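You operate a simulated robot arm through the tools that you are given. There is no shell and no other tool. Be economical: measure what you need, move in short steps, check, and stop when the job is done.

Carry out the task below with a simulated robot arm. There is one attempt and no reset: what you move stays moved.

TASK
Slot blocks A and B, slide the bar over them and lock it.
Fine: each in the slot with its letter.

It is judged by the outcome, as a careful person would: the job done as asked, and still so three seconds after it is handed in. It fails if anything else is knocked over, pushed out of place, dropped, spilled or broken.

THE ROBOT
A 6-joint arm with a two-finger parallel gripper, fixed in place. Base frame: the origin is at the foot of the arm, x ahead of it, y to its left, z up; the work surface is at about z = 0. Lengths are in mm, angles in degrees, forces in N, time in s.
With the tool pointing down near the work surface it reaches from about 140 to 580 mm from the base axis. Its first joint turns from -66.0 to 66.0 degrees. Payload 2.1 kg.
Tool frame: the origin (TCP) lies between the finger pads and is the grasp point; the fingertips stand 30 mm ahead of it; z points along the fingers, y is the line along which they close. The gripper opens to 94 mm. The fingers are 28 mm wide and 10 mm thick; the gripper's body (50 by 96 mm) begins 55 mm behind the TCP.
Orientation is that of the tool frame in the base frame, as [roll, pitch, yaw] about the fixed x, y, z axes, in that order (R = Rz(yaw) Ry(pitch) Rx(roll)). With the fingers straight down and closing along the base's y, the tool's x points along the base's -x, its y along +y and its z along -z.

THE INTERFACE
- The arm moves only by the tool send_rows. Its argument "steps" is one flat list of numbers, 7 for each row, row after row: the turn, a rotation vector about the tool's x, y, z in units of 120 degrees (1.0 is 120 degrees), then the shift along the tool's x, y, z in units of 150 mm (1.0 is 150 mm), then the gripper command, from -1 (fully open) to 1 (shut), values between in proportion. In form: [wx, wy, wz, tx, ty, tz, fingers, wx, wy, wz, tx, ty, tz, fingers, ...]. A call has 1 to 10 rows; each row is the pose to reach, as a shift and turn from the pose commanded when the call began, along the tool's axes at that moment. A call with a number of a shift or a turn outside -1 to 1 is refused whole. A row lasts 0.2 s, in which the tool goes at most 50 mm and 8.6 degrees; a call with a longer step from one row to the next is refused whole, and so is a gripper value outside its range. A pose out of reach is approached as far as the arm can. The call stops where the force on the tool passes 60 N (or 10 N more than at its start, if that is more) or the arm is blocked; 0.2 s more then pass. The fingers move at their own pace (about 72 mm/s each) and stop on an object; they squeeze with about 20 N. The grip force told is the motor's: it shows also when the fingers shut on nothing. Time passes only in rows, and 0.2 s behind the last, so rows that repeat a pose let the fingers close. It gives the time, the measured TCP pose, the force on the tool (base axes), the opening and the grip force at its end, in the units of the frame above (readings bear some noise), and new pictures: "pictures" is both (left out), scene, wrist or none.
- Cameras (640 x 400 px; columns grow to the right, rows downward): "scene" is fixed at [65.2, -354, 501]; the picture's right is [0.87, -0.49, 0.00], its down [-0.21, -0.38, -0.90] and it looks along [0.44, 0.79, -0.43] (base axes); focal length 313 px, centre (320, 200). "wrist" rides on the gripper at [-37, 0, -58] in the tool frame; the picture's right is [0.00, -1.00, 0.00], its down [0.97, 0.00, -0.24] and it looks along [0.24, 0.00, 0.97] (tool axes); focal length 218 px, centre (320, 200).
- locate(camera, pixels): for up to 12 pixels [column, row] of the newest picture of that camera ("zoom" is the newest enlarged one), the place [x, y, z] in the base frame of the surface seen there, good to about 3 mm, but the place of the scene camera against the robot may be out by one fixed shift of up to 25 mm in any direction. No time passes.
- zoom(camera, box): a new picture of the part [left, top, right, bottom] of that camera's present view, enlarged. No time passes.
- sign_off(): hands the job in; it is judged then, once.

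Work in short steps. Measure before you move; look again where a grasp or a placing could have gone wrong, and mend it. You have 80 turns and 120 pictures in all, those below and enlarged ones among them. Open the gripper and draw the arm clear of the work before you hand the job in, unless the task says otherwise; then end with one line.

The tools are called after ">>>" as name(argument=value, ...) on one line, values as JSON. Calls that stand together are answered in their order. send_rows: Moves the arm, as the interface text tells. Its arguments: {"type":"object","properties":{"steps":{"type":"array","items":{"type":"number"}},"pictures":{"type":"string","enum":["both","scene","wrist","none"]}},"required":["steps"]} The other tools are called the same way: locate (camera, pixels) gives the place of the surface under pixels of a picture; zoom (camera, box) takes an enlarged picture of a part of a camera's view; sign_off () hands the job in.

At the start:

```text
time: 0.0
tcp_pos: [369.5, -53.1, 371.8]
tcp_rot: [-180.0, 0.1, 180.0]
wrist_force: [0.4, 0.5, 0.3]
gripper_width: 93.9
finger_force: 0.1
```

scene: 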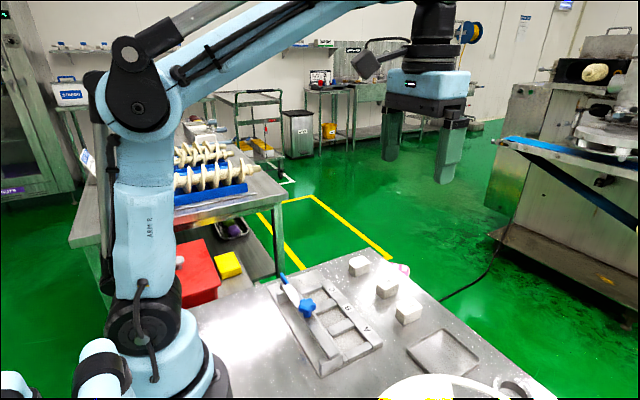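
wrist: 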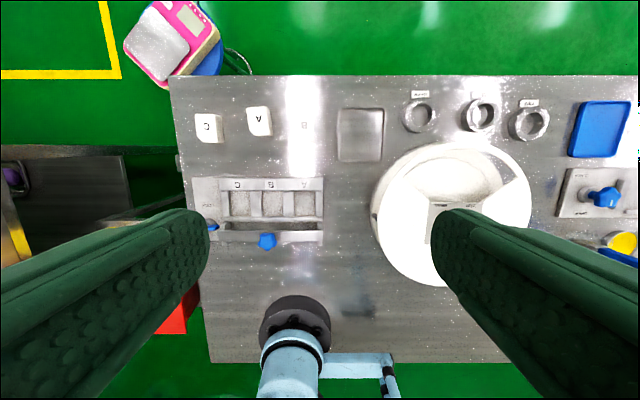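

The wrist view shows the fixture around (265,210), with blocks at (208,128), (259,121) and (303,125). I'll zoom in on both.

>>> zoom(camera="wrist", box=[170, 90, 350, 260])

>>> zoom(camera="scene", box=[250, 240, 490, 390])

```text
2.35 times, centred on (260, 175) of wrist
```

zoom: 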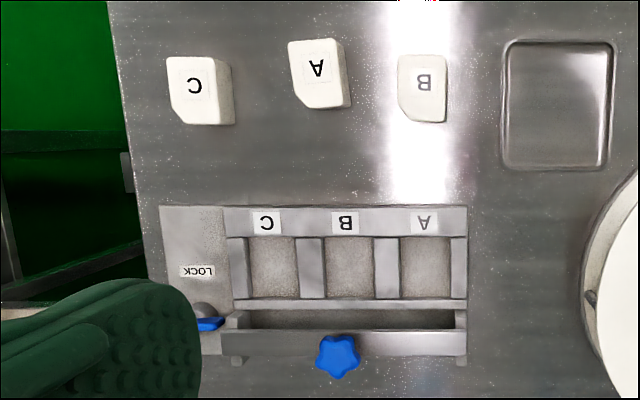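

```text
2.67 times, centred on (370, 315) of scene
```

zoom: 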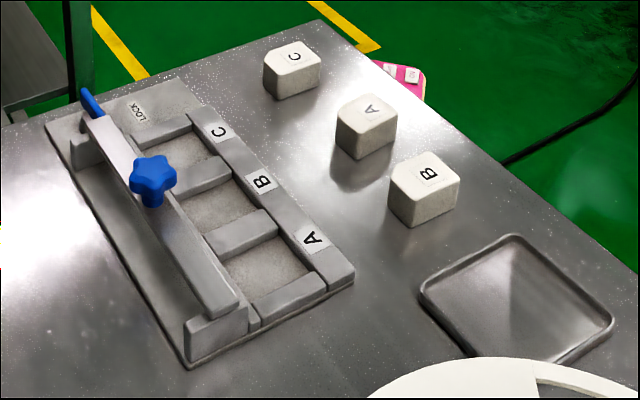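

I'll measure blocks, slots and the bar in both views. The newest zoom is the scene one, so I'll use wrist pixels for the wrist measurements.

>>> locate(camera="wrist", pixels=[[207, 126], [259, 120], [303, 125], [243, 203], [273, 203], [305, 203], [266, 241], [215, 227], [262, 152], [190, 190], [320, 185], [300, 238]])

>>> locate(camera="zoom", pixels=[[292, 56], [370, 110], [427, 173], [153, 172], [90, 100], [230, 212], [268, 268], [185, 160], [118, 145], [225, 295], [260, 183], [310, 238]])

```text
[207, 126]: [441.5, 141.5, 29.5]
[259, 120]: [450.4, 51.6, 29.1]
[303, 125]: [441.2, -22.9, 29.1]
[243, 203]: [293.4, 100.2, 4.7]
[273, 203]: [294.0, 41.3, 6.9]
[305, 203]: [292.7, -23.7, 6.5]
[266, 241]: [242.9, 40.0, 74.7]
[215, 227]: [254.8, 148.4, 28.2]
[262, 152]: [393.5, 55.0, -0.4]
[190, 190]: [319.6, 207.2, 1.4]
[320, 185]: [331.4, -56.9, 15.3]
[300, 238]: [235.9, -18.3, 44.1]
```

```text
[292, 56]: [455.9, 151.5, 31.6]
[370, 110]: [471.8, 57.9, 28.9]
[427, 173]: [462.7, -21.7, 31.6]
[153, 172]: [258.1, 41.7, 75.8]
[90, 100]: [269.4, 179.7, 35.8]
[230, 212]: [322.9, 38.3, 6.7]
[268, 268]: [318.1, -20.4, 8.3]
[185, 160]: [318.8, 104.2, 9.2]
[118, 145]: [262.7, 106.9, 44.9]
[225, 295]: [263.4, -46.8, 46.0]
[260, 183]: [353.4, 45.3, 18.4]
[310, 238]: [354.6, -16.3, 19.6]
```

Moving down over the fixture to look closer, in 5 rows.

>>> send_rows(steps=[0, 0, 0, 0.087, 0.137, 0.2, -1, 0, 0, 0, 0.174, 0.274, 0.4, -1, 0, 0, 0, 0.26, 0.41, 0.6, -1, 0, 0, 0, 0.35, 0.55, 0.8, -1, 0, 0, 0, 0.433, 0.687, 1.0, -1], pictures="wrist")

```text
time: 1.2
tcp_pos: [303.7, 49.1, 220.0]
tcp_rot: [180.0, 0.1, 179.9]
wrist_force: [0.6, -0.6, -0.1]
gripper_width: 94.0
finger_force: 0.0
```

wrist: 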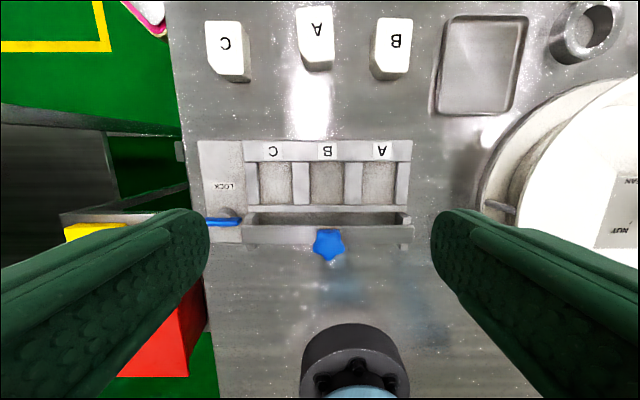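

>>> zoom(camera="wrist", box=[185, 130, 425, 280])

>>> zoom(camera="wrist", box=[195, 0, 425, 144])

```text
2.67 times, centred on (305, 205) of wrist
```

zoom: 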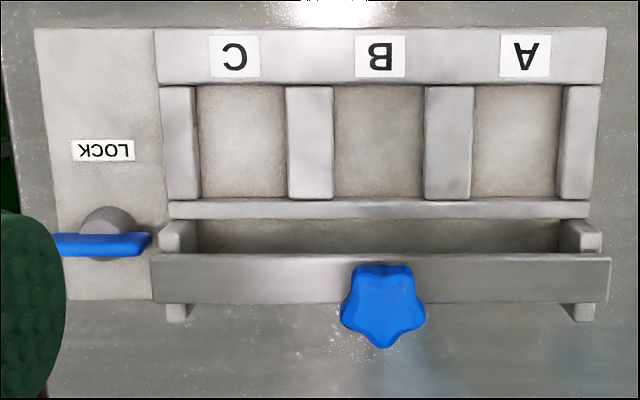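

```text
2.78 times, centred on (310, 72) of wrist
```

zoom: 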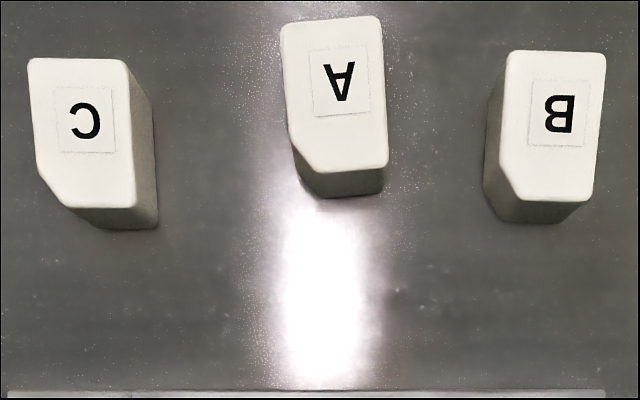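

Measuring lever, bar, rails and slot corners, and the block corners via the zoom.

>>> locate(camera="wrist", pixels=[[211, 221], [239, 222], [225, 210], [245, 234], [411, 234], [252.5, 215.5], [251, 248], [326, 208], [365, 165], [393, 202], [312, 165], [341, 202]])

>>> locate(camera="zoom", pixels=[[287, 28], [373, 24], [382, 162], [318, 162], [298, 120], [511, 58], [600, 60], [588, 194], [519, 194], [505, 155], [335, 92], [552, 125]])

>>> locate(camera="wrist", pixels=[[328, 245], [320, 232], [352, 190], [336, 153], [300, 190], [404, 190], [405, 215], [300, 218], [340, 180], [375, 180], [390, 180], [320, 180]])

```text
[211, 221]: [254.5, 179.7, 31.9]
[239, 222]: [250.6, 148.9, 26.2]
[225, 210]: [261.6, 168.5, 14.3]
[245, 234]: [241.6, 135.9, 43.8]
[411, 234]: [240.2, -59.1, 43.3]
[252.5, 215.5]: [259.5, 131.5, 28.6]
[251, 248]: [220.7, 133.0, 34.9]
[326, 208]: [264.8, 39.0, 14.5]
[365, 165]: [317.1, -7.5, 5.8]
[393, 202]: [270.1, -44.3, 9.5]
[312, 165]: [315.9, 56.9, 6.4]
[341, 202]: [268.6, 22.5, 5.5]
```

```text
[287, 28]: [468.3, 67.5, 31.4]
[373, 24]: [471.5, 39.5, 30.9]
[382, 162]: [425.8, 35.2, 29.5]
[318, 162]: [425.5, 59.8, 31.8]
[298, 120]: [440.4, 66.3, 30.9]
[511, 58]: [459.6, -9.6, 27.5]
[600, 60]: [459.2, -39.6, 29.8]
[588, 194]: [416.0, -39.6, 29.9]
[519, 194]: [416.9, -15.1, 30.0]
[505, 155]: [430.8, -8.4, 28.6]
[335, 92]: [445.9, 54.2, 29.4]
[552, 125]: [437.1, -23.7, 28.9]
```

```text
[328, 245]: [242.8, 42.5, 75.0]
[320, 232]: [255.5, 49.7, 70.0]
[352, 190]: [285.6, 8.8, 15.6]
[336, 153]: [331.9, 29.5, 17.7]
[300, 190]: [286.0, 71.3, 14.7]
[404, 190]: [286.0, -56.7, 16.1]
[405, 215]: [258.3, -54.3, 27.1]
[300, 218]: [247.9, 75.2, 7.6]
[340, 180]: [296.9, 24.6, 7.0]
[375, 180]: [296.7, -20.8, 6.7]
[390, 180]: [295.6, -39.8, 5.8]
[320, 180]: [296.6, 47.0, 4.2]
```

B centre ≈ (438,-24.5), top z≈30; A centre ≈ (448,52), tilted ~4°. Slots A (293,-25) and B (293,40). I go above B at z≈90 with the fingers opened to about 60 mm.

>>> send_rows(steps=[0, 0, 0, -0.179, -0.098, 0.173, -0.28, 0, 0, 0, -0.358, -0.196, 0.347, -0.28, 0, 0, 0, -0.537, -0.294, 0.52, -0.28, 0, 0, 0, -0.716, -0.392, 0.694, -0.28, 0, 0, 0, -0.895, -0.49, 0.867, -0.28, 0, 0, 0, -0.895, -0.49, 0.867, -0.28], pictures="wrist")

```text
time: 2.6
tcp_pos: [439.3, -24.9, 90.6]
tcp_rot: [-180.0, 0.0, 180.0]
wrist_force: [-0.6, 0.7, -0.7]
gripper_width: 60.2
finger_force: 0.1
```

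wrist: 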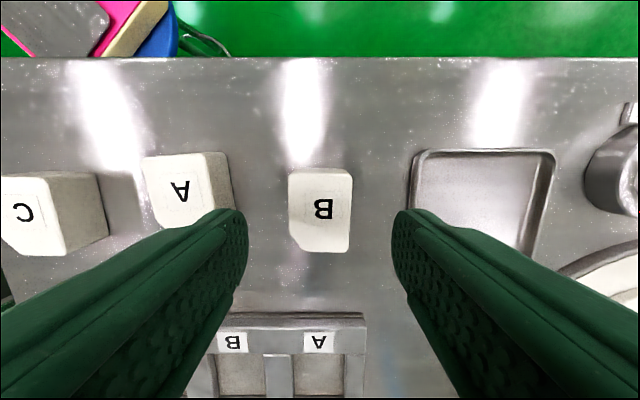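

B sits around (320,210). I measure its top corners exactly.

>>> locate(camera="wrist", pixels=[[292, 174], [348, 176], [345, 247], [306, 248], [292, 230], [291, 200], [350, 200], [320, 173], [325, 249], [347, 230], [155, 165], [200, 160]])

>>> zoom(camera="wrist", box=[240, 150, 400, 250])

```text
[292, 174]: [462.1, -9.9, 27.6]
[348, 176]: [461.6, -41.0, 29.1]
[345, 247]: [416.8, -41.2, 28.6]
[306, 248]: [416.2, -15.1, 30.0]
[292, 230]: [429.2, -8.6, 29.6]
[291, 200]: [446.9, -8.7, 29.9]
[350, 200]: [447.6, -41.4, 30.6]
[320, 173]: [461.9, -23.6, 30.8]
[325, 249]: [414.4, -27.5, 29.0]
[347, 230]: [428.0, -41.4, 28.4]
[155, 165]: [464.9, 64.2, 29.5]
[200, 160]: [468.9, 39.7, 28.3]
```

```text
4.00 times, centred on (320, 200) of wrist
```

zoom: 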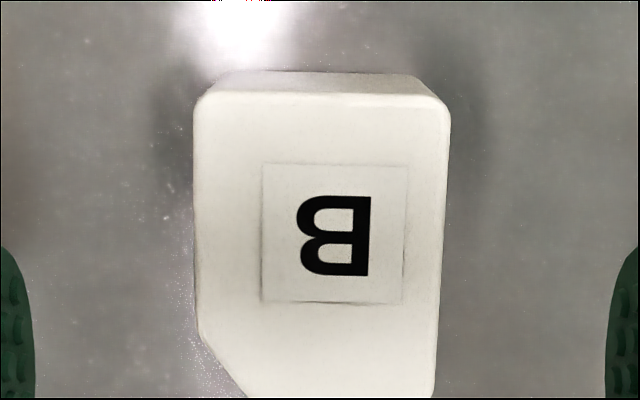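

B: x 414–463, y −42 to −8, yaw ≈ 0, so the TCP is centred. I descend to z=43 and close.

>>> send_rows(steps=[0, 0, 0, 0.004, 0, 0.16, -0.28, 0, 0, 0, 0.004, 0, 0.317, -0.28, 0, 0, 0, 0.004, 0, 0.317, -0.28, 0, 0, 0, 0.004, 0, 0.317, 1, 0, 0, 0, 0.004, 0, 0.317, 1, 0, 0, 0, 0.004, 0, 0.317, 1], pictures="wrist")

```text
time: 4.0
tcp_pos: [438.2, -23.5, 43.3]
tcp_rot: [-180.0, 0.1, 179.9]
wrist_force: [-0.6, 0.0, 0.3]
gripper_width: 35.4
finger_force: 20.3
```

wrist: 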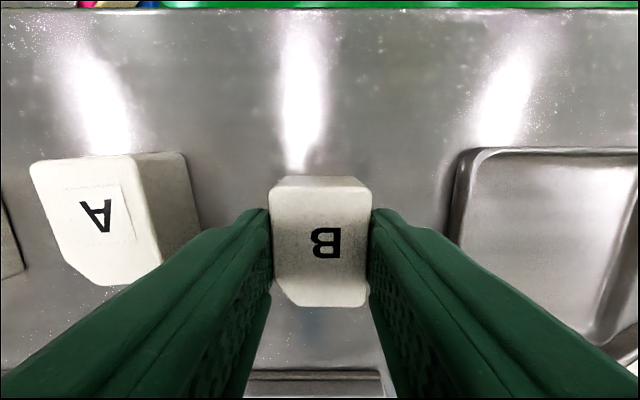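

B is gripped (35.4 mm, 20 N). I'll locate its top edges to get its x offset in the hand.

>>> locate(camera="wrist", pixels=[[320, 190], [320, 193], [330, 305], [330, 302], [275, 240], [366, 240]])

>>> send_rows(steps=[0, 0, 0, 0, 0, -0.25, 1, 0, 0, 0, 0, 0, -0.5, 1, 0, 0, 0, 0.3, 0.15, -0.5, 1, 0, 0, 0, 0.6, 0.28, -0.5, 1, 0, 0, 0, 0.87, 0.423, -0.5, 1, 0, 0, 0, 0.967, 0.423, -0.5, 1, 0, 0, 0, 0.967, 0.423, -0.5, 1], pictures="wrist")

```text
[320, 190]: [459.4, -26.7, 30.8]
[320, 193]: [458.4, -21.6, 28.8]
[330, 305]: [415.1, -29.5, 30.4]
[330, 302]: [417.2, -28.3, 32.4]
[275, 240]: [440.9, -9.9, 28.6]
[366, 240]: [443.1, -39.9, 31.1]
```

```text
refused: row 3 steps farther than a row can; nothing moved
```

That row was too long. I resend the lift and carry with shorter rows.

>>> send_rows(steps=[0, 0, 0, 0, 0, -0.25, 1, 0, 0, 0, 0, 0, -0.5, 1, 0, 0, 0, 0.242, 0.106, -0.5, 1, 0, 0, 0, 0.483, 0.211, -0.5, 1, 0, 0, 0, 0.725, 0.317, -0.5, 1, 0, 0, 0, 0.967, 0.423, -0.5, 1, 0, 0, 0, 0.967, 0.423, -0.5, 1], pictures="both")

```text
time: 5.6
tcp_pos: [293.2, 38.3, 118.2]
tcp_rot: [180.0, 0.1, 180.0]
wrist_force: [-0.1, 0.5, -1.4]
gripper_width: 35.7
finger_force: 20.1
```

scene: 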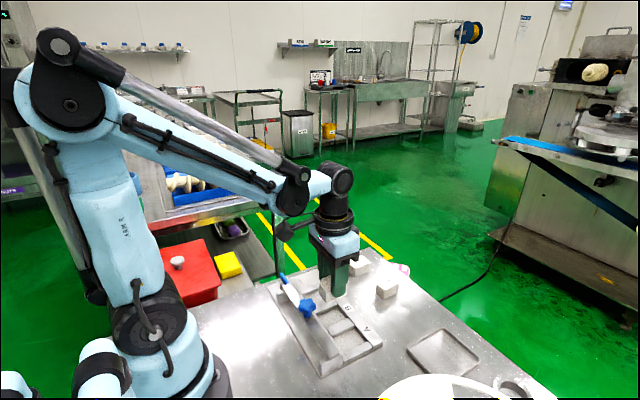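
wrist: 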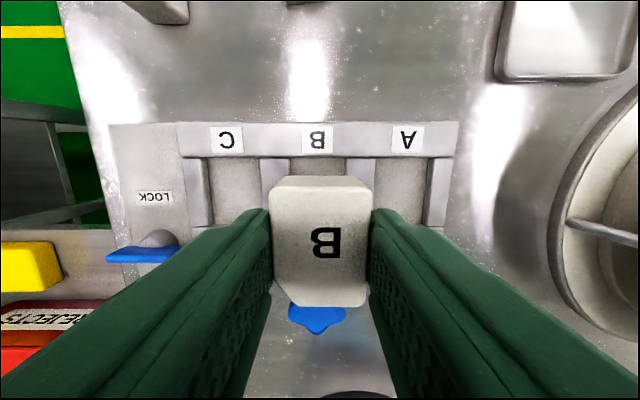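

I measure the slot wall edges from here: B slot between columns 289 and 346, +x edge near row 157, plus slots A and C.

>>> locate(camera="wrist", pixels=[[286, 170], [349, 170], [371, 170], [431, 170], [318, 154], [403, 154], [258, 190], [211, 190], [291, 168], [343, 168], [318, 162], [403, 162]])

>>> zoom(camera="wrist", box=[180, 110, 460, 230])

```text
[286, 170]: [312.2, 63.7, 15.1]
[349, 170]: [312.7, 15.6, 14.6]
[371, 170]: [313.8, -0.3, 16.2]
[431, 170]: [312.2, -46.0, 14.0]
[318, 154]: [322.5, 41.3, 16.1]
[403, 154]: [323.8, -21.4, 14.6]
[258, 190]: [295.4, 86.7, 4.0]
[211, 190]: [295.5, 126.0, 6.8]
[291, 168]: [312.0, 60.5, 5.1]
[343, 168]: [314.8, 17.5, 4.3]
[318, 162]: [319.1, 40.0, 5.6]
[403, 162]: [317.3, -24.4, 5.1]
```

```text
2.29 times, centred on (320, 170) of wrist
```

zoom: 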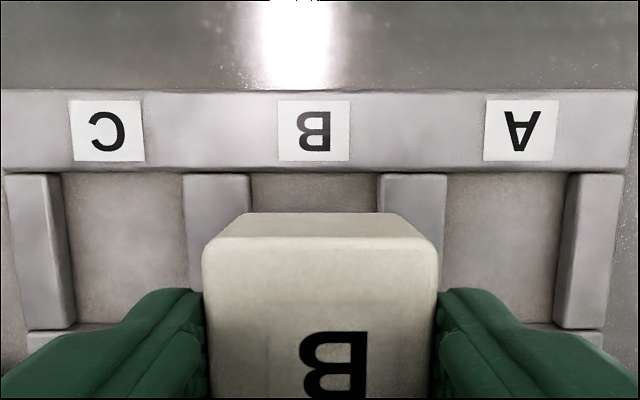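

Slot B computes to x 269–322, y 19.5–60.6, so its centre is (295.5,40) and floor z≈5.5. I adjust and lower until the block is almost on the floor.

>>> send_rows(steps=[0, 0, 0, -0.015, 0.011, 0, 1, 0, 0, 0, -0.015, 0.011, 0.2, 1, 0, 0, 0, -0.015, 0.011, 0.35, 1, 0, 0, 0, -0.015, 0.011, 0.42, 1, 0, 0, 0, -0.015, 0.011, 0.45, 1, 0, 0, 0, -0.015, 0.011, 0.462, 1], pictures="both")

```text
time: 7.0
tcp_pos: [294.9, 40.6, 49.5]
tcp_rot: [-180.0, 0.1, -180.0]
wrist_force: [0.5, -0.2, -1.0]
gripper_width: 34.8
finger_force: 19.9
```

scene: 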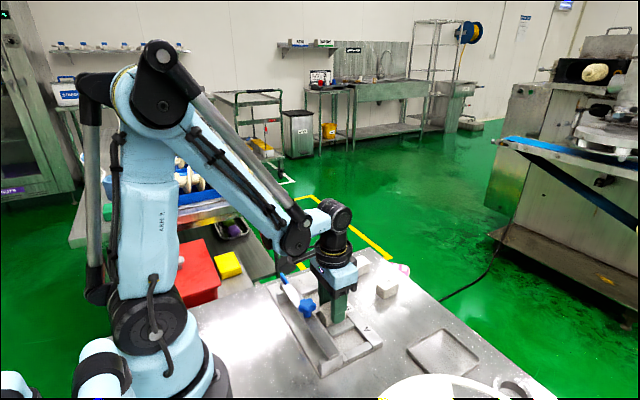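
wrist: 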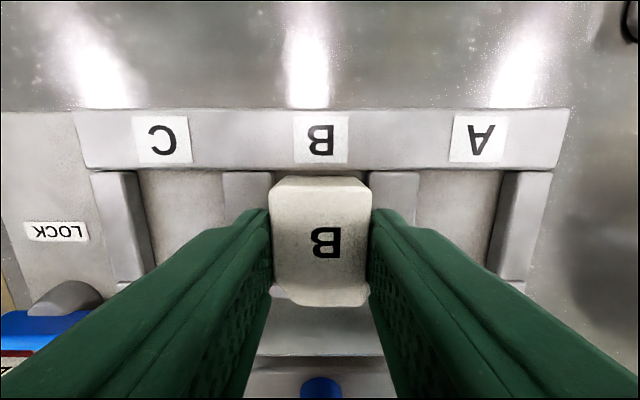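

Block is between the walls with no contact force yet. I'll lower 1.2 mm more and read the force.

>>> send_rows(steps=[0, 0, 0, 0, 0, 0.004, 1, 0, 0, 0, 0, 0, 0.008, 1], pictures="none")

```text
time: 7.6
tcp_pos: [294.2, 39.5, 49.0]
tcp_rot: [180.0, 0.1, 180.0]
wrist_force: [-1.4, 1.0, 21.3]
gripper_width: 35.2
finger_force: 19.8
```

Contact at z≈49, which matches the floor at 5.7. I release to about 50 mm and rise.

>>> send_rows(steps=[0, 0, 0, 0, 0, -0.006, -0.06, 0, 0, 0, 0, 0, -0.006, -0.06, 0, 0, 0, 0, 0, -0.2, -0.06, 0, 0, 0, 0, 0, -0.5, -0.06, 0, 0, 0, 0, 0, -0.5, -0.06], pictures="wrist")

```text
time: 8.8
tcp_pos: [295.2, 40.6, 123.5]
tcp_rot: [-180.0, 0.0, -180.0]
wrist_force: [0.0, -0.7, -0.3]
gripper_width: 49.6
finger_force: 0.0
```

wrist: 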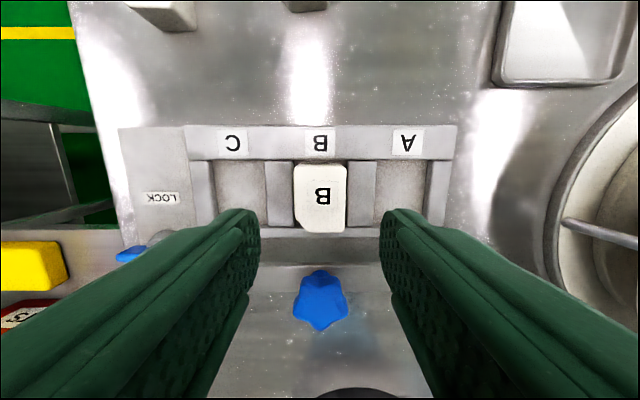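

B sits in its slot. Now I go above A.

>>> send_rows(steps=[0, 0, 0, -0.25, 0.02, 0, -0.28, 0, 0, 0, -0.5, 0.04, 0.05, -0.28, 0, 0, 0, -0.75, 0.06, 0.1, -0.28, 0, 0, 0, -1.0, 0.076, 0.2, -0.28, 0, 0, 0, -1.0, 0.076, 0.22, -0.28, 0, 0, 0, -1.0, 0.076, 0.22, -0.28], pictures="wrist")

>>> zoom(camera="wrist", box=[240, 150, 400, 250])

>>> locate(camera="zoom", pixels=[[220, 150], [220, 200], [220, 250], [420, 150], [420, 200], [420, 250], [320, 200]])

```text
time: 10.2
tcp_pos: [445.2, 50.2, 90.7]
tcp_rot: [179.9, 0.1, -179.8]
wrist_force: [-0.2, 0.0, 0.3]
gripper_width: 60.5
finger_force: 0.0
```

wrist: 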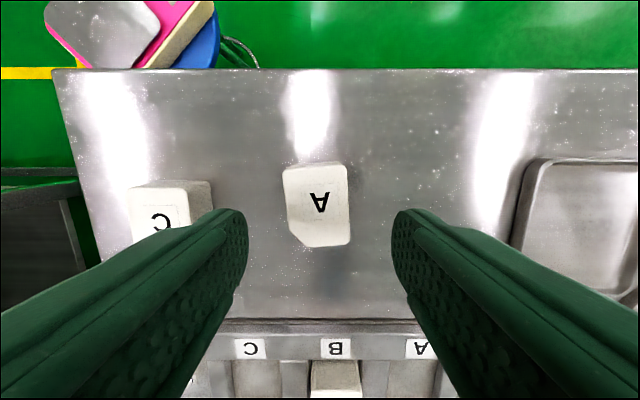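

```text
4.00 times, centred on (320, 200) of wrist
```

zoom: 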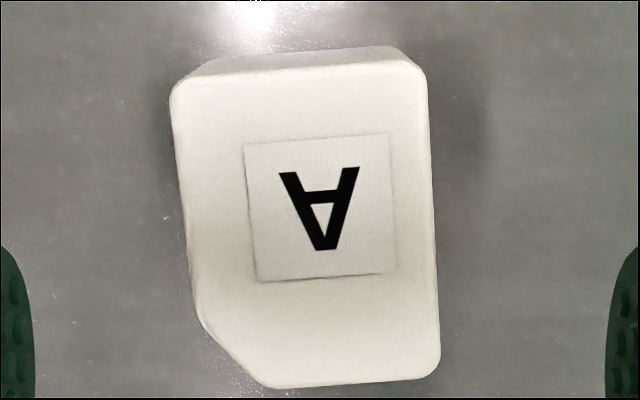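

```text
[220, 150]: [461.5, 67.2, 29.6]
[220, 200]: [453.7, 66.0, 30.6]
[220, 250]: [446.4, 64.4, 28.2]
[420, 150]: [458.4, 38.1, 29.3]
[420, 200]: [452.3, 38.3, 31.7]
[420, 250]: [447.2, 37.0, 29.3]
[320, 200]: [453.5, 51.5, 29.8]
```

A is turned about +5° and its centre is near (448.5,52). I turn the tool −5° about its z, descend to z=43 and close.

>>> send_rows(steps=[0, 0, -0.042, -0.022, 0.013, 0, -0.28, 0, 0, -0.042, -0.022, 0.013, 0.16, -0.28, 0, 0, -0.042, -0.022, 0.013, 0.318, -0.28, 0, 0, -0.042, -0.022, 0.013, 0.318, -0.28, 0, 0, -0.042, -0.022, 0.013, 0.318, 1, 0, 0, -0.042, -0.022, 0.013, 0.318, 1, 0, 0, -0.042, -0.022, 0.013, 0.318, 1], pictures="wrist")

>>> locate(camera="wrist", pixels=[[320, 193], [330, 303]])

```text
time: 11.8
tcp_pos: [448.4, 52.7, 43.9]
tcp_rot: [179.8, 0.0, -175.0]
wrist_force: [-0.7, 0.5, 0.8]
gripper_width: 35.1
finger_force: 19.6
```

wrist: 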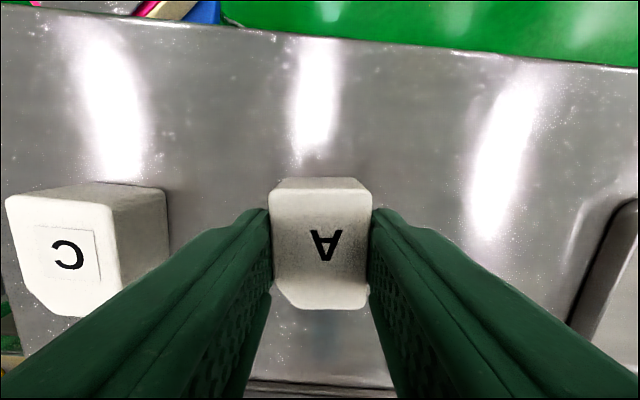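

```text
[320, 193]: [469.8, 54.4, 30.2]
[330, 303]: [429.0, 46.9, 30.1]
```

A gripped. I lift and undo the turn.

>>> send_rows(steps=[0, 0, 0, 0, 0, -0.25, 1, 0, 0, 0.042, 0, 0, -0.5, 1, 0, 0, 0.042, 0.1, -0.1, -0.5, 1, 0, 0, 0.042, 0.1, -0.1, -0.5, 1], pictures="none")

```text
time: 12.8
tcp_pos: [433.9, 36.8, 118.5]
tcp_rot: [-179.9, 0.1, 179.9]
wrist_force: [-0.1, -0.1, -0.2]
gripper_width: 35.2
finger_force: 20.4
```

Carrying A above its slot.

>>> send_rows(steps=[0, 0, 0, 0.23, -0.1, 0, 1, 0, 0, 0, 0.46, -0.2, 0, 1, 0, 0, 0, 0.69, -0.3, 0, 1, 0, 0, 0, 0.919, -0.399, 0, 1, 0, 0, 0, 0.919, -0.399, 0, 1], pictures="wrist")

>>> zoom(camera="wrist", box=[220, 120, 420, 245])

```text
time: 14.0
tcp_pos: [297.1, -24.1, 117.6]
tcp_rot: [180.0, 0.1, 180.0]
wrist_force: [-0.7, -0.8, -0.8]
gripper_width: 35.0
finger_force: 20.0
```

wrist: 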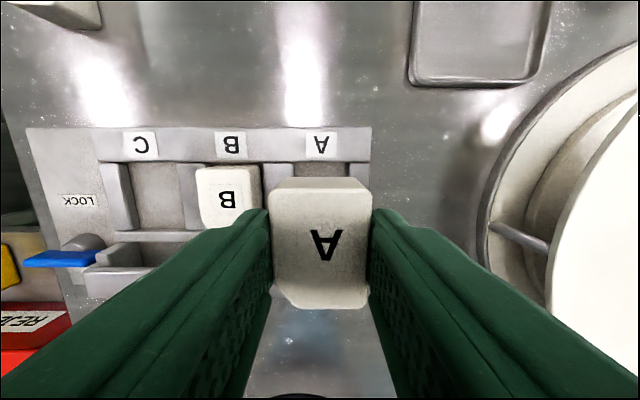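

```text
3.20 times, centred on (320, 182) of wrist
```

zoom: 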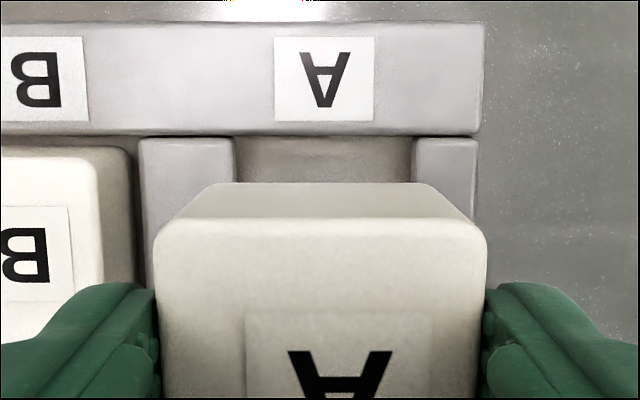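

Slot A's walls at columns 293 and 349 put its centre at y≈−25. I nudge and lower.

>>> send_rows(steps=[0, 0, 0, 0.006, -0.006, 0, 1, 0, 0, 0, 0.006, -0.006, 0.2, 1, 0, 0, 0, 0.006, -0.006, 0.35, 1, 0, 0, 0, 0.006, -0.006, 0.42, 1, 0, 0, 0, 0.006, -0.006, 0.447, 1, 0, 0, 0, 0.006, -0.006, 0.453, 1, 0, 0, 0, 0.006, -0.006, 0.457, 1], pictures="wrist")

```text
time: 15.6
tcp_pos: [296.5, -23.7, 49.7]
tcp_rot: [-179.9, 0.0, -180.0]
wrist_force: [0.5, -0.2, -0.5]
gripper_width: 35.5
finger_force: 20.0
```

wrist: 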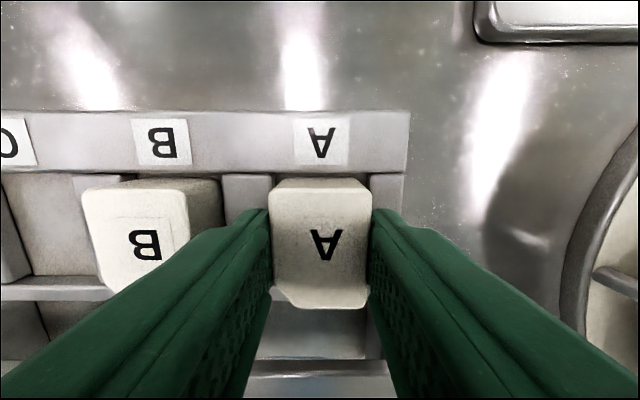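

In the slot, no contact yet; lowering 1.5 mm more.

>>> send_rows(steps=[0, 0, 0, 0, 0, 0.005, 1, 0, 0, 0, 0, 0, 0.01, 1], pictures="none")

```text
time: 16.2
tcp_pos: [296.5, -23.4, 48.7]
tcp_rot: [-179.9, 0.2, -180.0]
wrist_force: [-0.9, -1.9, 21.5]
gripper_width: 35.4
finger_force: 19.9
```

Seated. Releasing and rising.

>>> send_rows(steps=[0, 0, 0, 0, 0, -0.006, -0.06, 0, 0, 0, 0, 0, -0.006, -0.06, 0, 0, 0, 0, 0, -0.2, -0.06, 0, 0, 0, 0, 0, -0.5, -0.06, 0, 0, 0, 0, 0.2, -0.75, -0.06, 0, 0, 0, 0, 0.35, -0.75, -0.06, 0, 0, 0, 0, 0.35, -0.75, -0.06], pictures="both")

>>> zoom(camera="scene", box=[260, 250, 400, 390])

>>> zoom(camera="wrist", box=[150, 120, 430, 295])

```text
time: 17.8
tcp_pos: [297.0, 29.9, 160.9]
tcp_rot: [-179.9, 0.3, 180.0]
wrist_force: [-0.9, -0.8, -0.6]
gripper_width: 49.8
finger_force: 0.1
```

scene: 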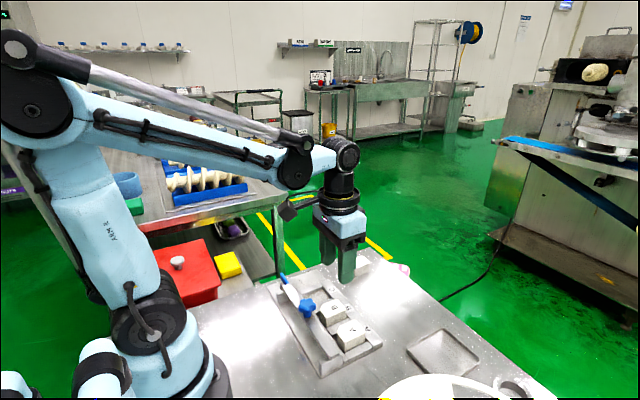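
wrist: 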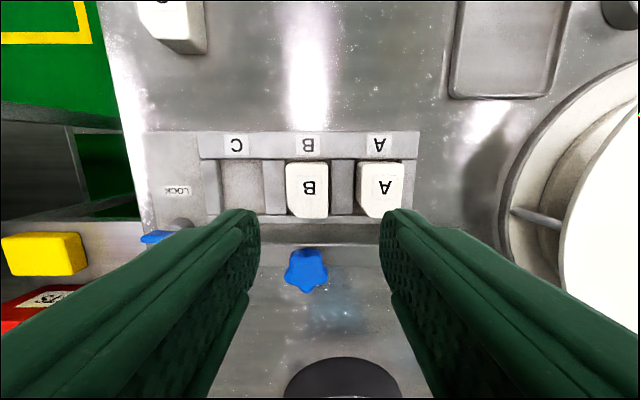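

```text
2.86 times, centred on (330, 320) of scene
```

zoom: 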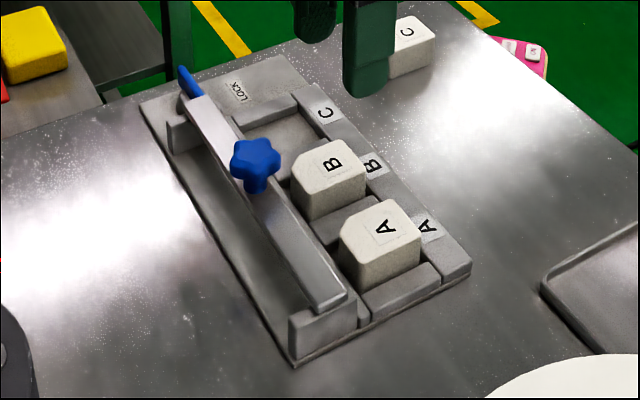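

```text
2.29 times, centred on (290, 208) of wrist
```

zoom: 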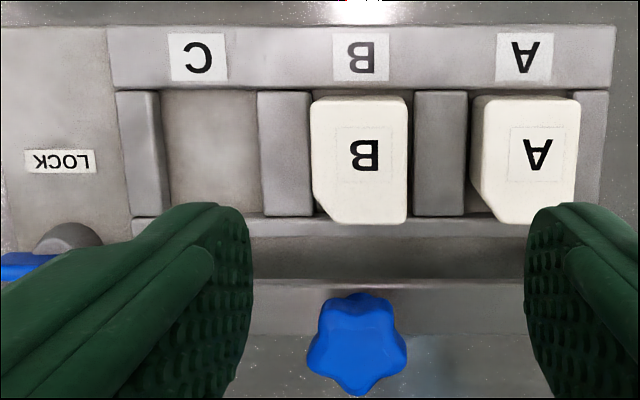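

Both blocks are seated. Next I need to understand the lock lever, so I move over it at about (235,165,125).

>>> send_rows(steps=[0, 0, 0, 0.103, 0.225, 0.06, 0, 0, 0, 0, 0.206, 0.45, 0.12, 0, 0, 0, 0, 0.31, 0.675, 0.18, 0, 0, 0, 0, 0.413, 0.9, 0.24, 0, 0, 0, 0, 0.413, 0.9, 0.24, 0], pictures="both")

>>> zoom(camera="wrist", box=[240, 100, 400, 200])

>>> zoom(camera="scene", box=[260, 255, 360, 330])

```text
time: 19.0
tcp_pos: [234.8, 164.5, 124.0]
tcp_rot: [-180.0, 0.1, -179.9]
wrist_force: [0.2, -1.2, 0.2]
gripper_width: 46.8
finger_force: 0.0
```

scene: 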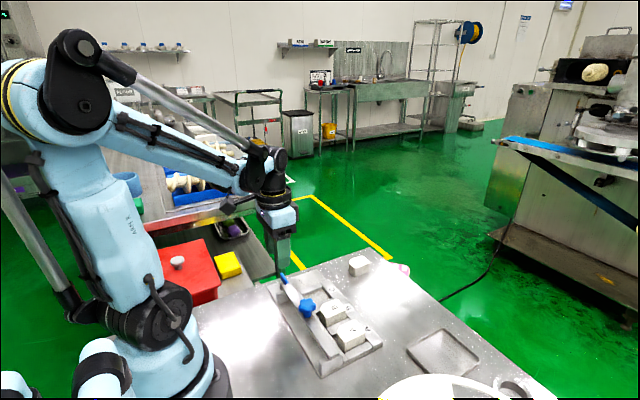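
wrist: 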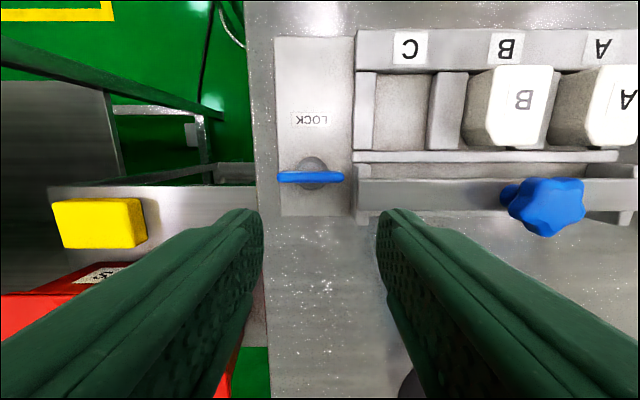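

```text
4.00 times, centred on (320, 150) of wrist
```

zoom: 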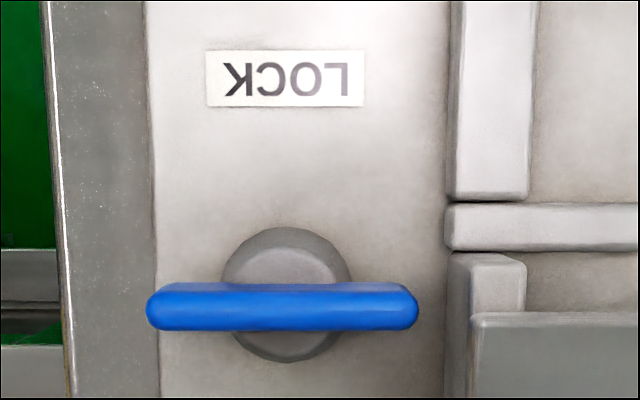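

```text
5.33 times, centred on (310, 292) of scene
```

zoom: 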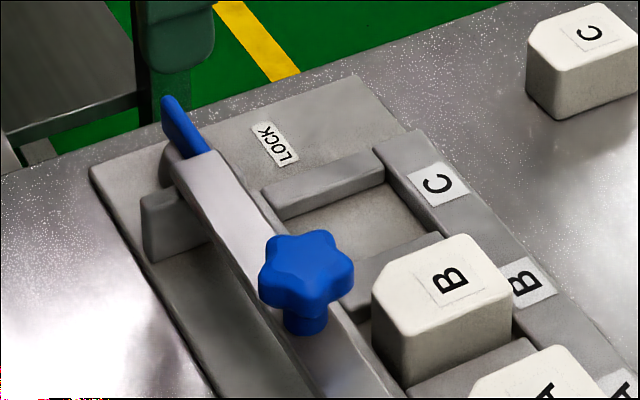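

The lever is a T-handle on a boss at about (311,177), lying along y; it probably turns 90°. First I'll measure the handle, knob and bar from here.

>>> locate(camera="wrist", pixels=[[280, 177], [311, 176], [341, 177], [311, 160], [311, 187], [545, 205], [505, 196], [365, 182], [365, 205], [365, 170], [366, 215], [290, 205]])

>>> locate(camera="zoom", pixels=[[310, 265], [305, 320], [185, 130], [200, 165], [230, 215], [165, 240], [370, 350], [270, 265], [345, 270]])

```text
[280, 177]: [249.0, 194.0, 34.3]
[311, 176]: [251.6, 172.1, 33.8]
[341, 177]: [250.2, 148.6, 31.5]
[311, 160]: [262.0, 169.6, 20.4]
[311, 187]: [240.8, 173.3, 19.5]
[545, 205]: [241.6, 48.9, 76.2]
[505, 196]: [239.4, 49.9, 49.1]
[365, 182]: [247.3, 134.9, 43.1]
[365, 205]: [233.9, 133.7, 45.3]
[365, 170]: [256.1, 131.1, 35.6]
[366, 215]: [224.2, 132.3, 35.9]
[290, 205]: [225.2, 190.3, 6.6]
```

```text
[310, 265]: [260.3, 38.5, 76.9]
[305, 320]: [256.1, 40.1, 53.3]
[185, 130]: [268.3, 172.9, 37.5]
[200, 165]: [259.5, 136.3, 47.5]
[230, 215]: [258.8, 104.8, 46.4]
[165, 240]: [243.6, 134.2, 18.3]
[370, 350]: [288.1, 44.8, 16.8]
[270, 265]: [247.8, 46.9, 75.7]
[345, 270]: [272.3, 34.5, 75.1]
```

Knob centre ≈ (242,40), top z≈75. I go above it with the fingers at 60 mm, descend to z=84 and grip it.

>>> send_rows(steps=[0, 0, 0, -0.012, -0.21, 0, -0.28, 0, 0, 0, -0.024, -0.42, 0, -0.28, 0, 0, 0, -0.036, -0.63, 0, -0.28, 0, 0, 0, -0.047, -0.83, 0, -0.28, 0, 0, 0, -0.047, -0.83, 0, -0.28], pictures="wrist")

```text
time: 20.2
tcp_pos: [240.5, 39.9, 124.1]
tcp_rot: [180.0, 0.0, -180.0]
wrist_force: [0.2, -0.6, -0.8]
gripper_width: 60.3
finger_force: 0.0
```

wrist: 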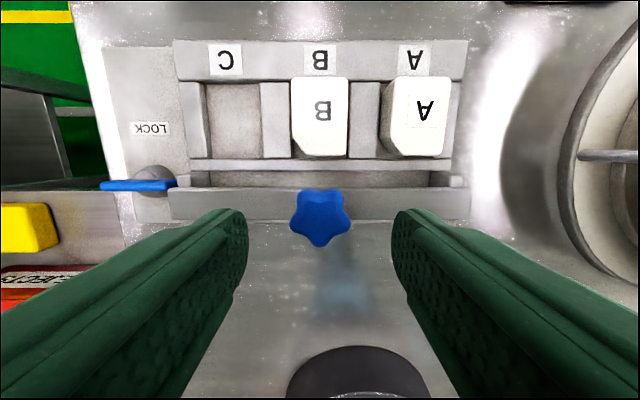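

Knob centred (320,218). Descend and grip.

>>> send_rows(steps=[0, 0, 0, 0, 0, 0.13, -0.28, 0, 0, 0, 0, 0, 0.267, -0.28, 0, 0, 0, 0, 0, 0.267, -0.28, 0, 0, 0, 0, 0, 0.267, 1, 0, 0, 0, 0, 0, 0.267, 1, 0, 0, 0, 0, 0, 0.267, 1], pictures="wrist")

```text
time: 21.6
tcp_pos: [241.4, 40.5, 84.7]
tcp_rot: [180.0, 0.2, -179.9]
wrist_force: [2.6, -1.8, -11.8]
gripper_width: 32.3
finger_force: 44.5
```

wrist: 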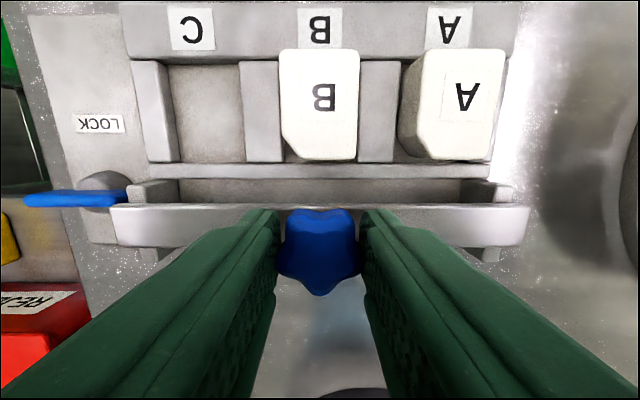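

Knob gripped (32 mm). I slide it +x by 30 mm in small steps.

>>> send_rows(steps=[0, 0, 0, -0.04, 0, 0, 1, 0, 0, 0, -0.08, 0, 0, 1, 0, 0, 0, -0.12, 0, 0, 1, 0, 0, 0, -0.16, 0, 0, 1, 0, 0, 0, -0.2, 0, 0, 1], pictures="both")

>>> zoom(camera="scene", box=[260, 250, 400, 390])

```text
time: 22.8
tcp_pos: [272.6, 40.4, 84.6]
tcp_rot: [-180.0, 0.0, -180.0]
wrist_force: [0.8, 1.8, 7.6]
gripper_width: 31.9
finger_force: 44.7
```

scene: 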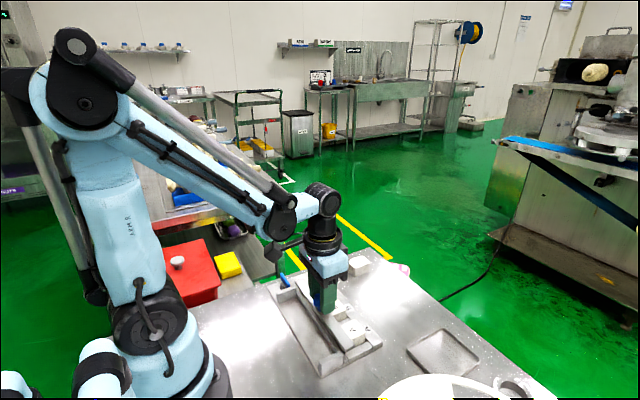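
wrist: 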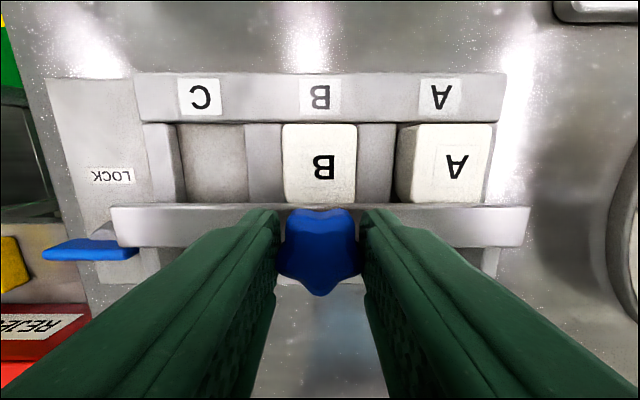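

```text
2.86 times, centred on (330, 320) of scene
```

zoom: 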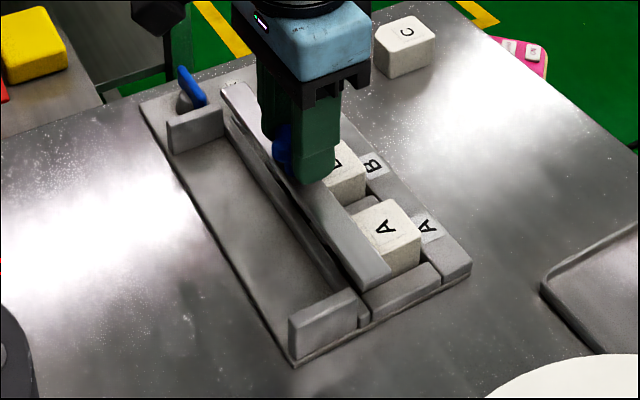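

It slides freely and the bar now overlaps the blocks. I continue in 5 mm steps and watch the force.

>>> send_rows(steps=[0, 0, 0, -0.033, 0, 0, 1, 0, 0, 0, -0.066, 0, 0, 1, 0, 0, 0, -0.1, 0, 0, 1, 0, 0, 0, -0.133, 0, 0, 1, 0, 0, 0, -0.153, 0, 0, 1], pictures="wrist")

```text
time: 24.0
tcp_pos: [295.5, 39.7, 86.1]
tcp_rot: [-180.0, 0.1, 179.9]
wrist_force: [-4.8, 11.4, 4.3]
gripper_width: 27.3
finger_force: 45.1
```

wrist: 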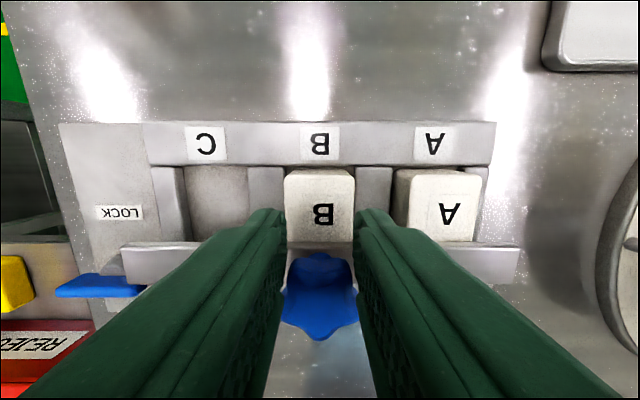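

The grip slipped on the knob: the bar seems to have stopped. I measure where it is.

>>> locate(camera="wrist", pixels=[[320, 290], [150, 262], [500, 262], [230, 246], [320, 254], [125, 262], [120, 287], [70, 287]])

>>> zoom(camera="wrist", box=[50, 160, 290, 310])

>>> zoom(camera="scene", box=[260, 250, 400, 390])

```text
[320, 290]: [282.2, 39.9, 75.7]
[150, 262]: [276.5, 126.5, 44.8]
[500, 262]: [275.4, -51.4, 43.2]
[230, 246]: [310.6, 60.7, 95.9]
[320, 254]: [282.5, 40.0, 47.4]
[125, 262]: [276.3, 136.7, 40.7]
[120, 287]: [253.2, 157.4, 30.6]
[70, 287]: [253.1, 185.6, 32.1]
```

```text
2.67 times, centred on (170, 235) of wrist
```

zoom: 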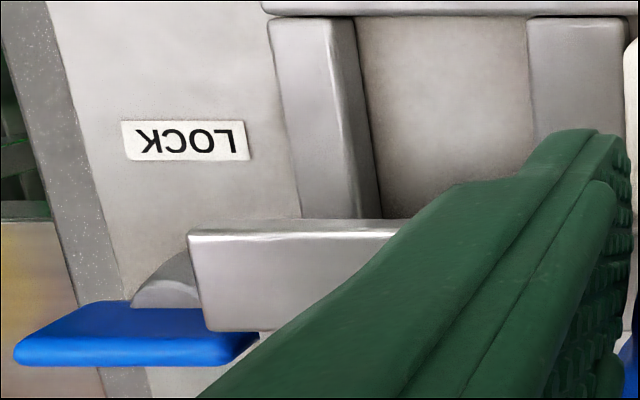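

```text
2.86 times, centred on (330, 320) of scene
```

zoom: 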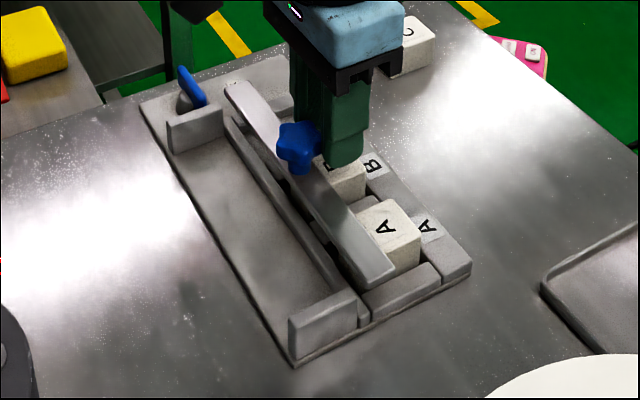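

The bar is at x≈277–280, having travelled about 37 mm, and it may be at its stop. I'll open, rise, go behind the knob with closed fingers and push to check.

>>> send_rows(steps=[0, 0, 0, 0, 0, 0, -0.28, 0, 0, 0, 0, 0, 0, -0.28, 0, 0, 0, 0, 0, -0.15, -0.28, 0, 0, 0, 0, 0, -0.3, -0.28, 0, 0, 0, 0.17, 0, -0.3, 1, 0, 0, 0, 0.35, 0, -0.3, 1, 0, 0, 0, 0.35, 0, -0.3, 1, 0, 0, 0, 0.35, 0, -0.3, 1], pictures="wrist")

```text
time: 25.8
tcp_pos: [241.5, 39.8, 130.4]
tcp_rot: [180.0, 0.1, 180.0]
wrist_force: [0.1, 0.5, 0.2]
gripper_width: 0.0
finger_force: 20.0
```

wrist: 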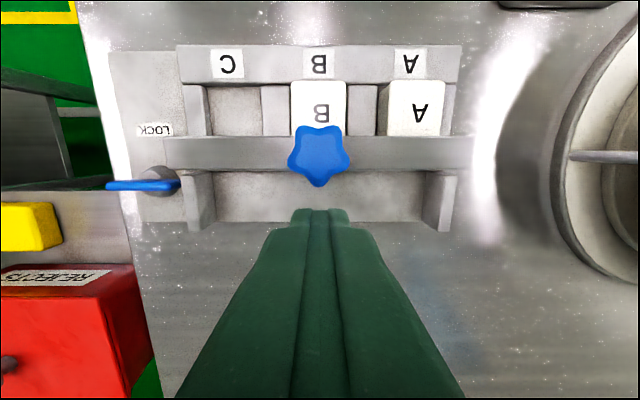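

The knob is now at x≈274. I back off 8 mm, go down behind it, then push gently.

>>> send_rows(steps=[0, 0, 0, 0.053, 0, 0, 1, 0, 0, 0, 0.053, 0, 0.15, 1, 0, 0, 0, 0.053, 0, 0.3, 1, 0, 0, 0, 0.0, 0, 0.3, 1, 0, 0, 0, -0.033, 0, 0.3, 1, 0, 0, 0, -0.066, 0, 0.3, 1, 0, 0, 0, -0.1, 0, 0.3, 1], pictures="wrist")

>>> locate(camera="wrist", pixels=[[200, 210], [450, 210]])

```text
time: 27.3
tcp_pos: [245.0, 39.7, 83.6]
tcp_rot: [180.0, -1.4, -179.8]
wrist_force: [-7.0, 0.2, 3.2]
gripper_width: 0.0
finger_force: 19.7
stopped in row 7: the force on the tool passed its limit (the readings are from after the stop); the commanded pose is now the measured one
```

wrist: 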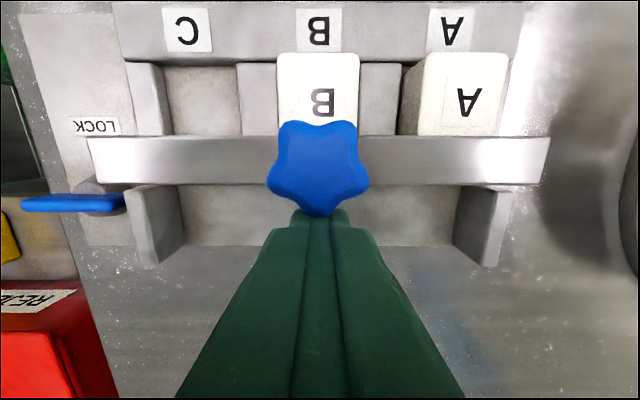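

```text
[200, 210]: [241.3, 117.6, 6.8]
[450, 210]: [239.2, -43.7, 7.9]
```

The bar is firmly at its stop and overlaps the blocks by about 14 mm. I back off, fix the 1.4° tilt, rise, and head for the lever.

>>> send_rows(steps=[0, -0.0117, 0, 0.08, 0, 0, 1, 0, -0.0117, 0, 0.08, 0, -0.2, 1, 0, -0.0117, 0, 0.08, 0, -0.4, 0.3, 0, -0.0117, 0, 0.03, 0.22, -0.4, 0.3, 0, -0.0117, 0, 0, 0.44, -0.4, 0.3, 0, -0.0117, 0, -0.04, 0.66, -0.4, 0.3, 0, -0.0117, 0, -0.047, 0.869, -0.4, 0.3, 0, -0.0117, 0, -0.047, 0.869, -0.4, 0.3], pictures="both")

>>> zoom(camera="scene", box=[260, 250, 400, 390])

```text
time: 29.1
tcp_pos: [254.7, 170.0, 143.3]
tcp_rot: [179.9, 0.2, 179.9]
wrist_force: [-0.6, -0.3, -0.7]
gripper_width: 32.8
finger_force: 0.0
```

scene: 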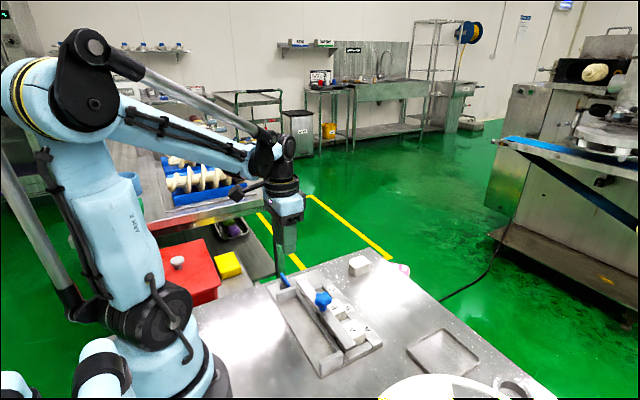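
wrist: 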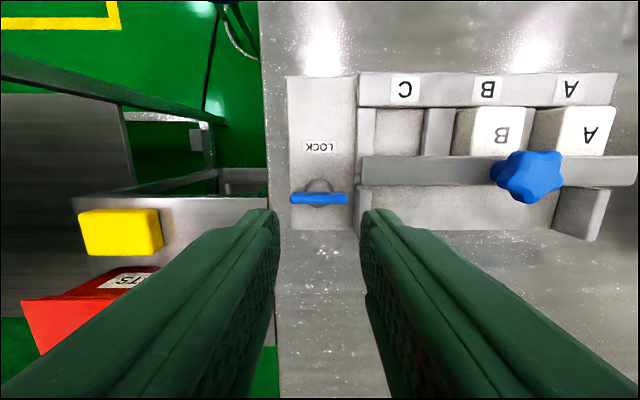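

```text
2.86 times, centred on (330, 320) of scene
```

zoom: 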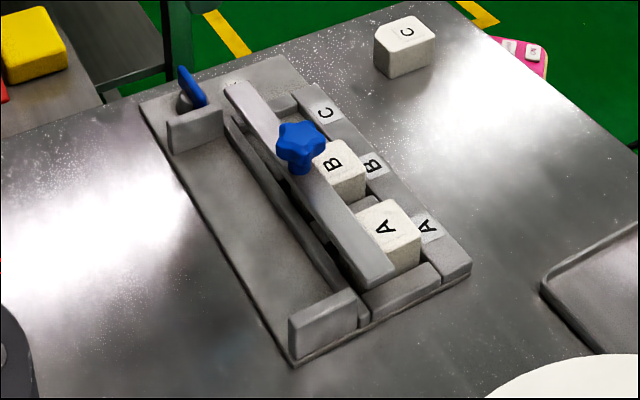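

The bar covers both blocks. The lever's centre is ≈(252,170.5). I turn the tool −90° about its z, in two calls.

>>> send_rows(steps=[0, 0, -0.07, 0, 0, 0, 0.2, 0, 0, -0.14, 0, 0, 0, 0.2, 0, 0, -0.21, 0, 0, 0, 0.2, 0, 0, -0.28, 0, 0, 0, 0.2, 0, 0, -0.35, 0, 0, 0, 0.2, 0, 0, -0.42, 0, 0, 0, 0.2, 0, 0, -0.49, 0, 0, 0, 0.2, 0, 0, -0.56, 0, 0, 0, 0.2, 0, 0, -0.63, 0, 0, 0, 0.2, 0, 0, -0.7, 0, 0, 0, 0.2], pictures="none")

>>> send_rows(steps=[0, 0, -0.05, 0, 0, 0, 0.2, 0, 0, -0.05, 0, 0, 0, 0.2], pictures="wrist")

```text
time: 31.3
tcp_pos: [253.3, 170.4, 143.6]
tcp_rot: [-180.0, -0.1, -95.7]
wrist_force: [-0.1, -0.3, -0.1]
gripper_width: 38.0
finger_force: 0.0
```

```text
time: 31.9
tcp_pos: [253.5, 170.2, 143.0]
tcp_rot: [-179.9, -0.1, -89.8]
wrist_force: [0.3, -0.3, -0.4]
gripper_width: 37.2
finger_force: 0.1
```

wrist: 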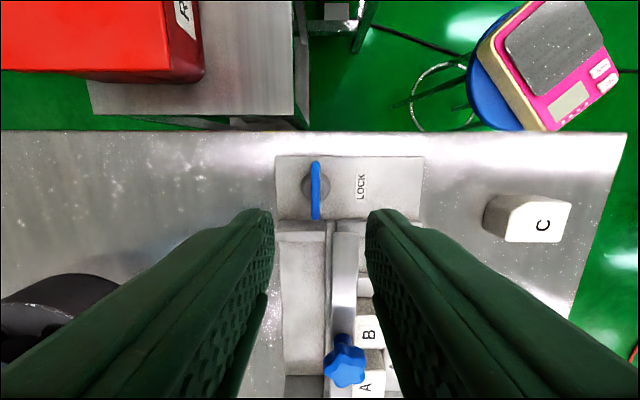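

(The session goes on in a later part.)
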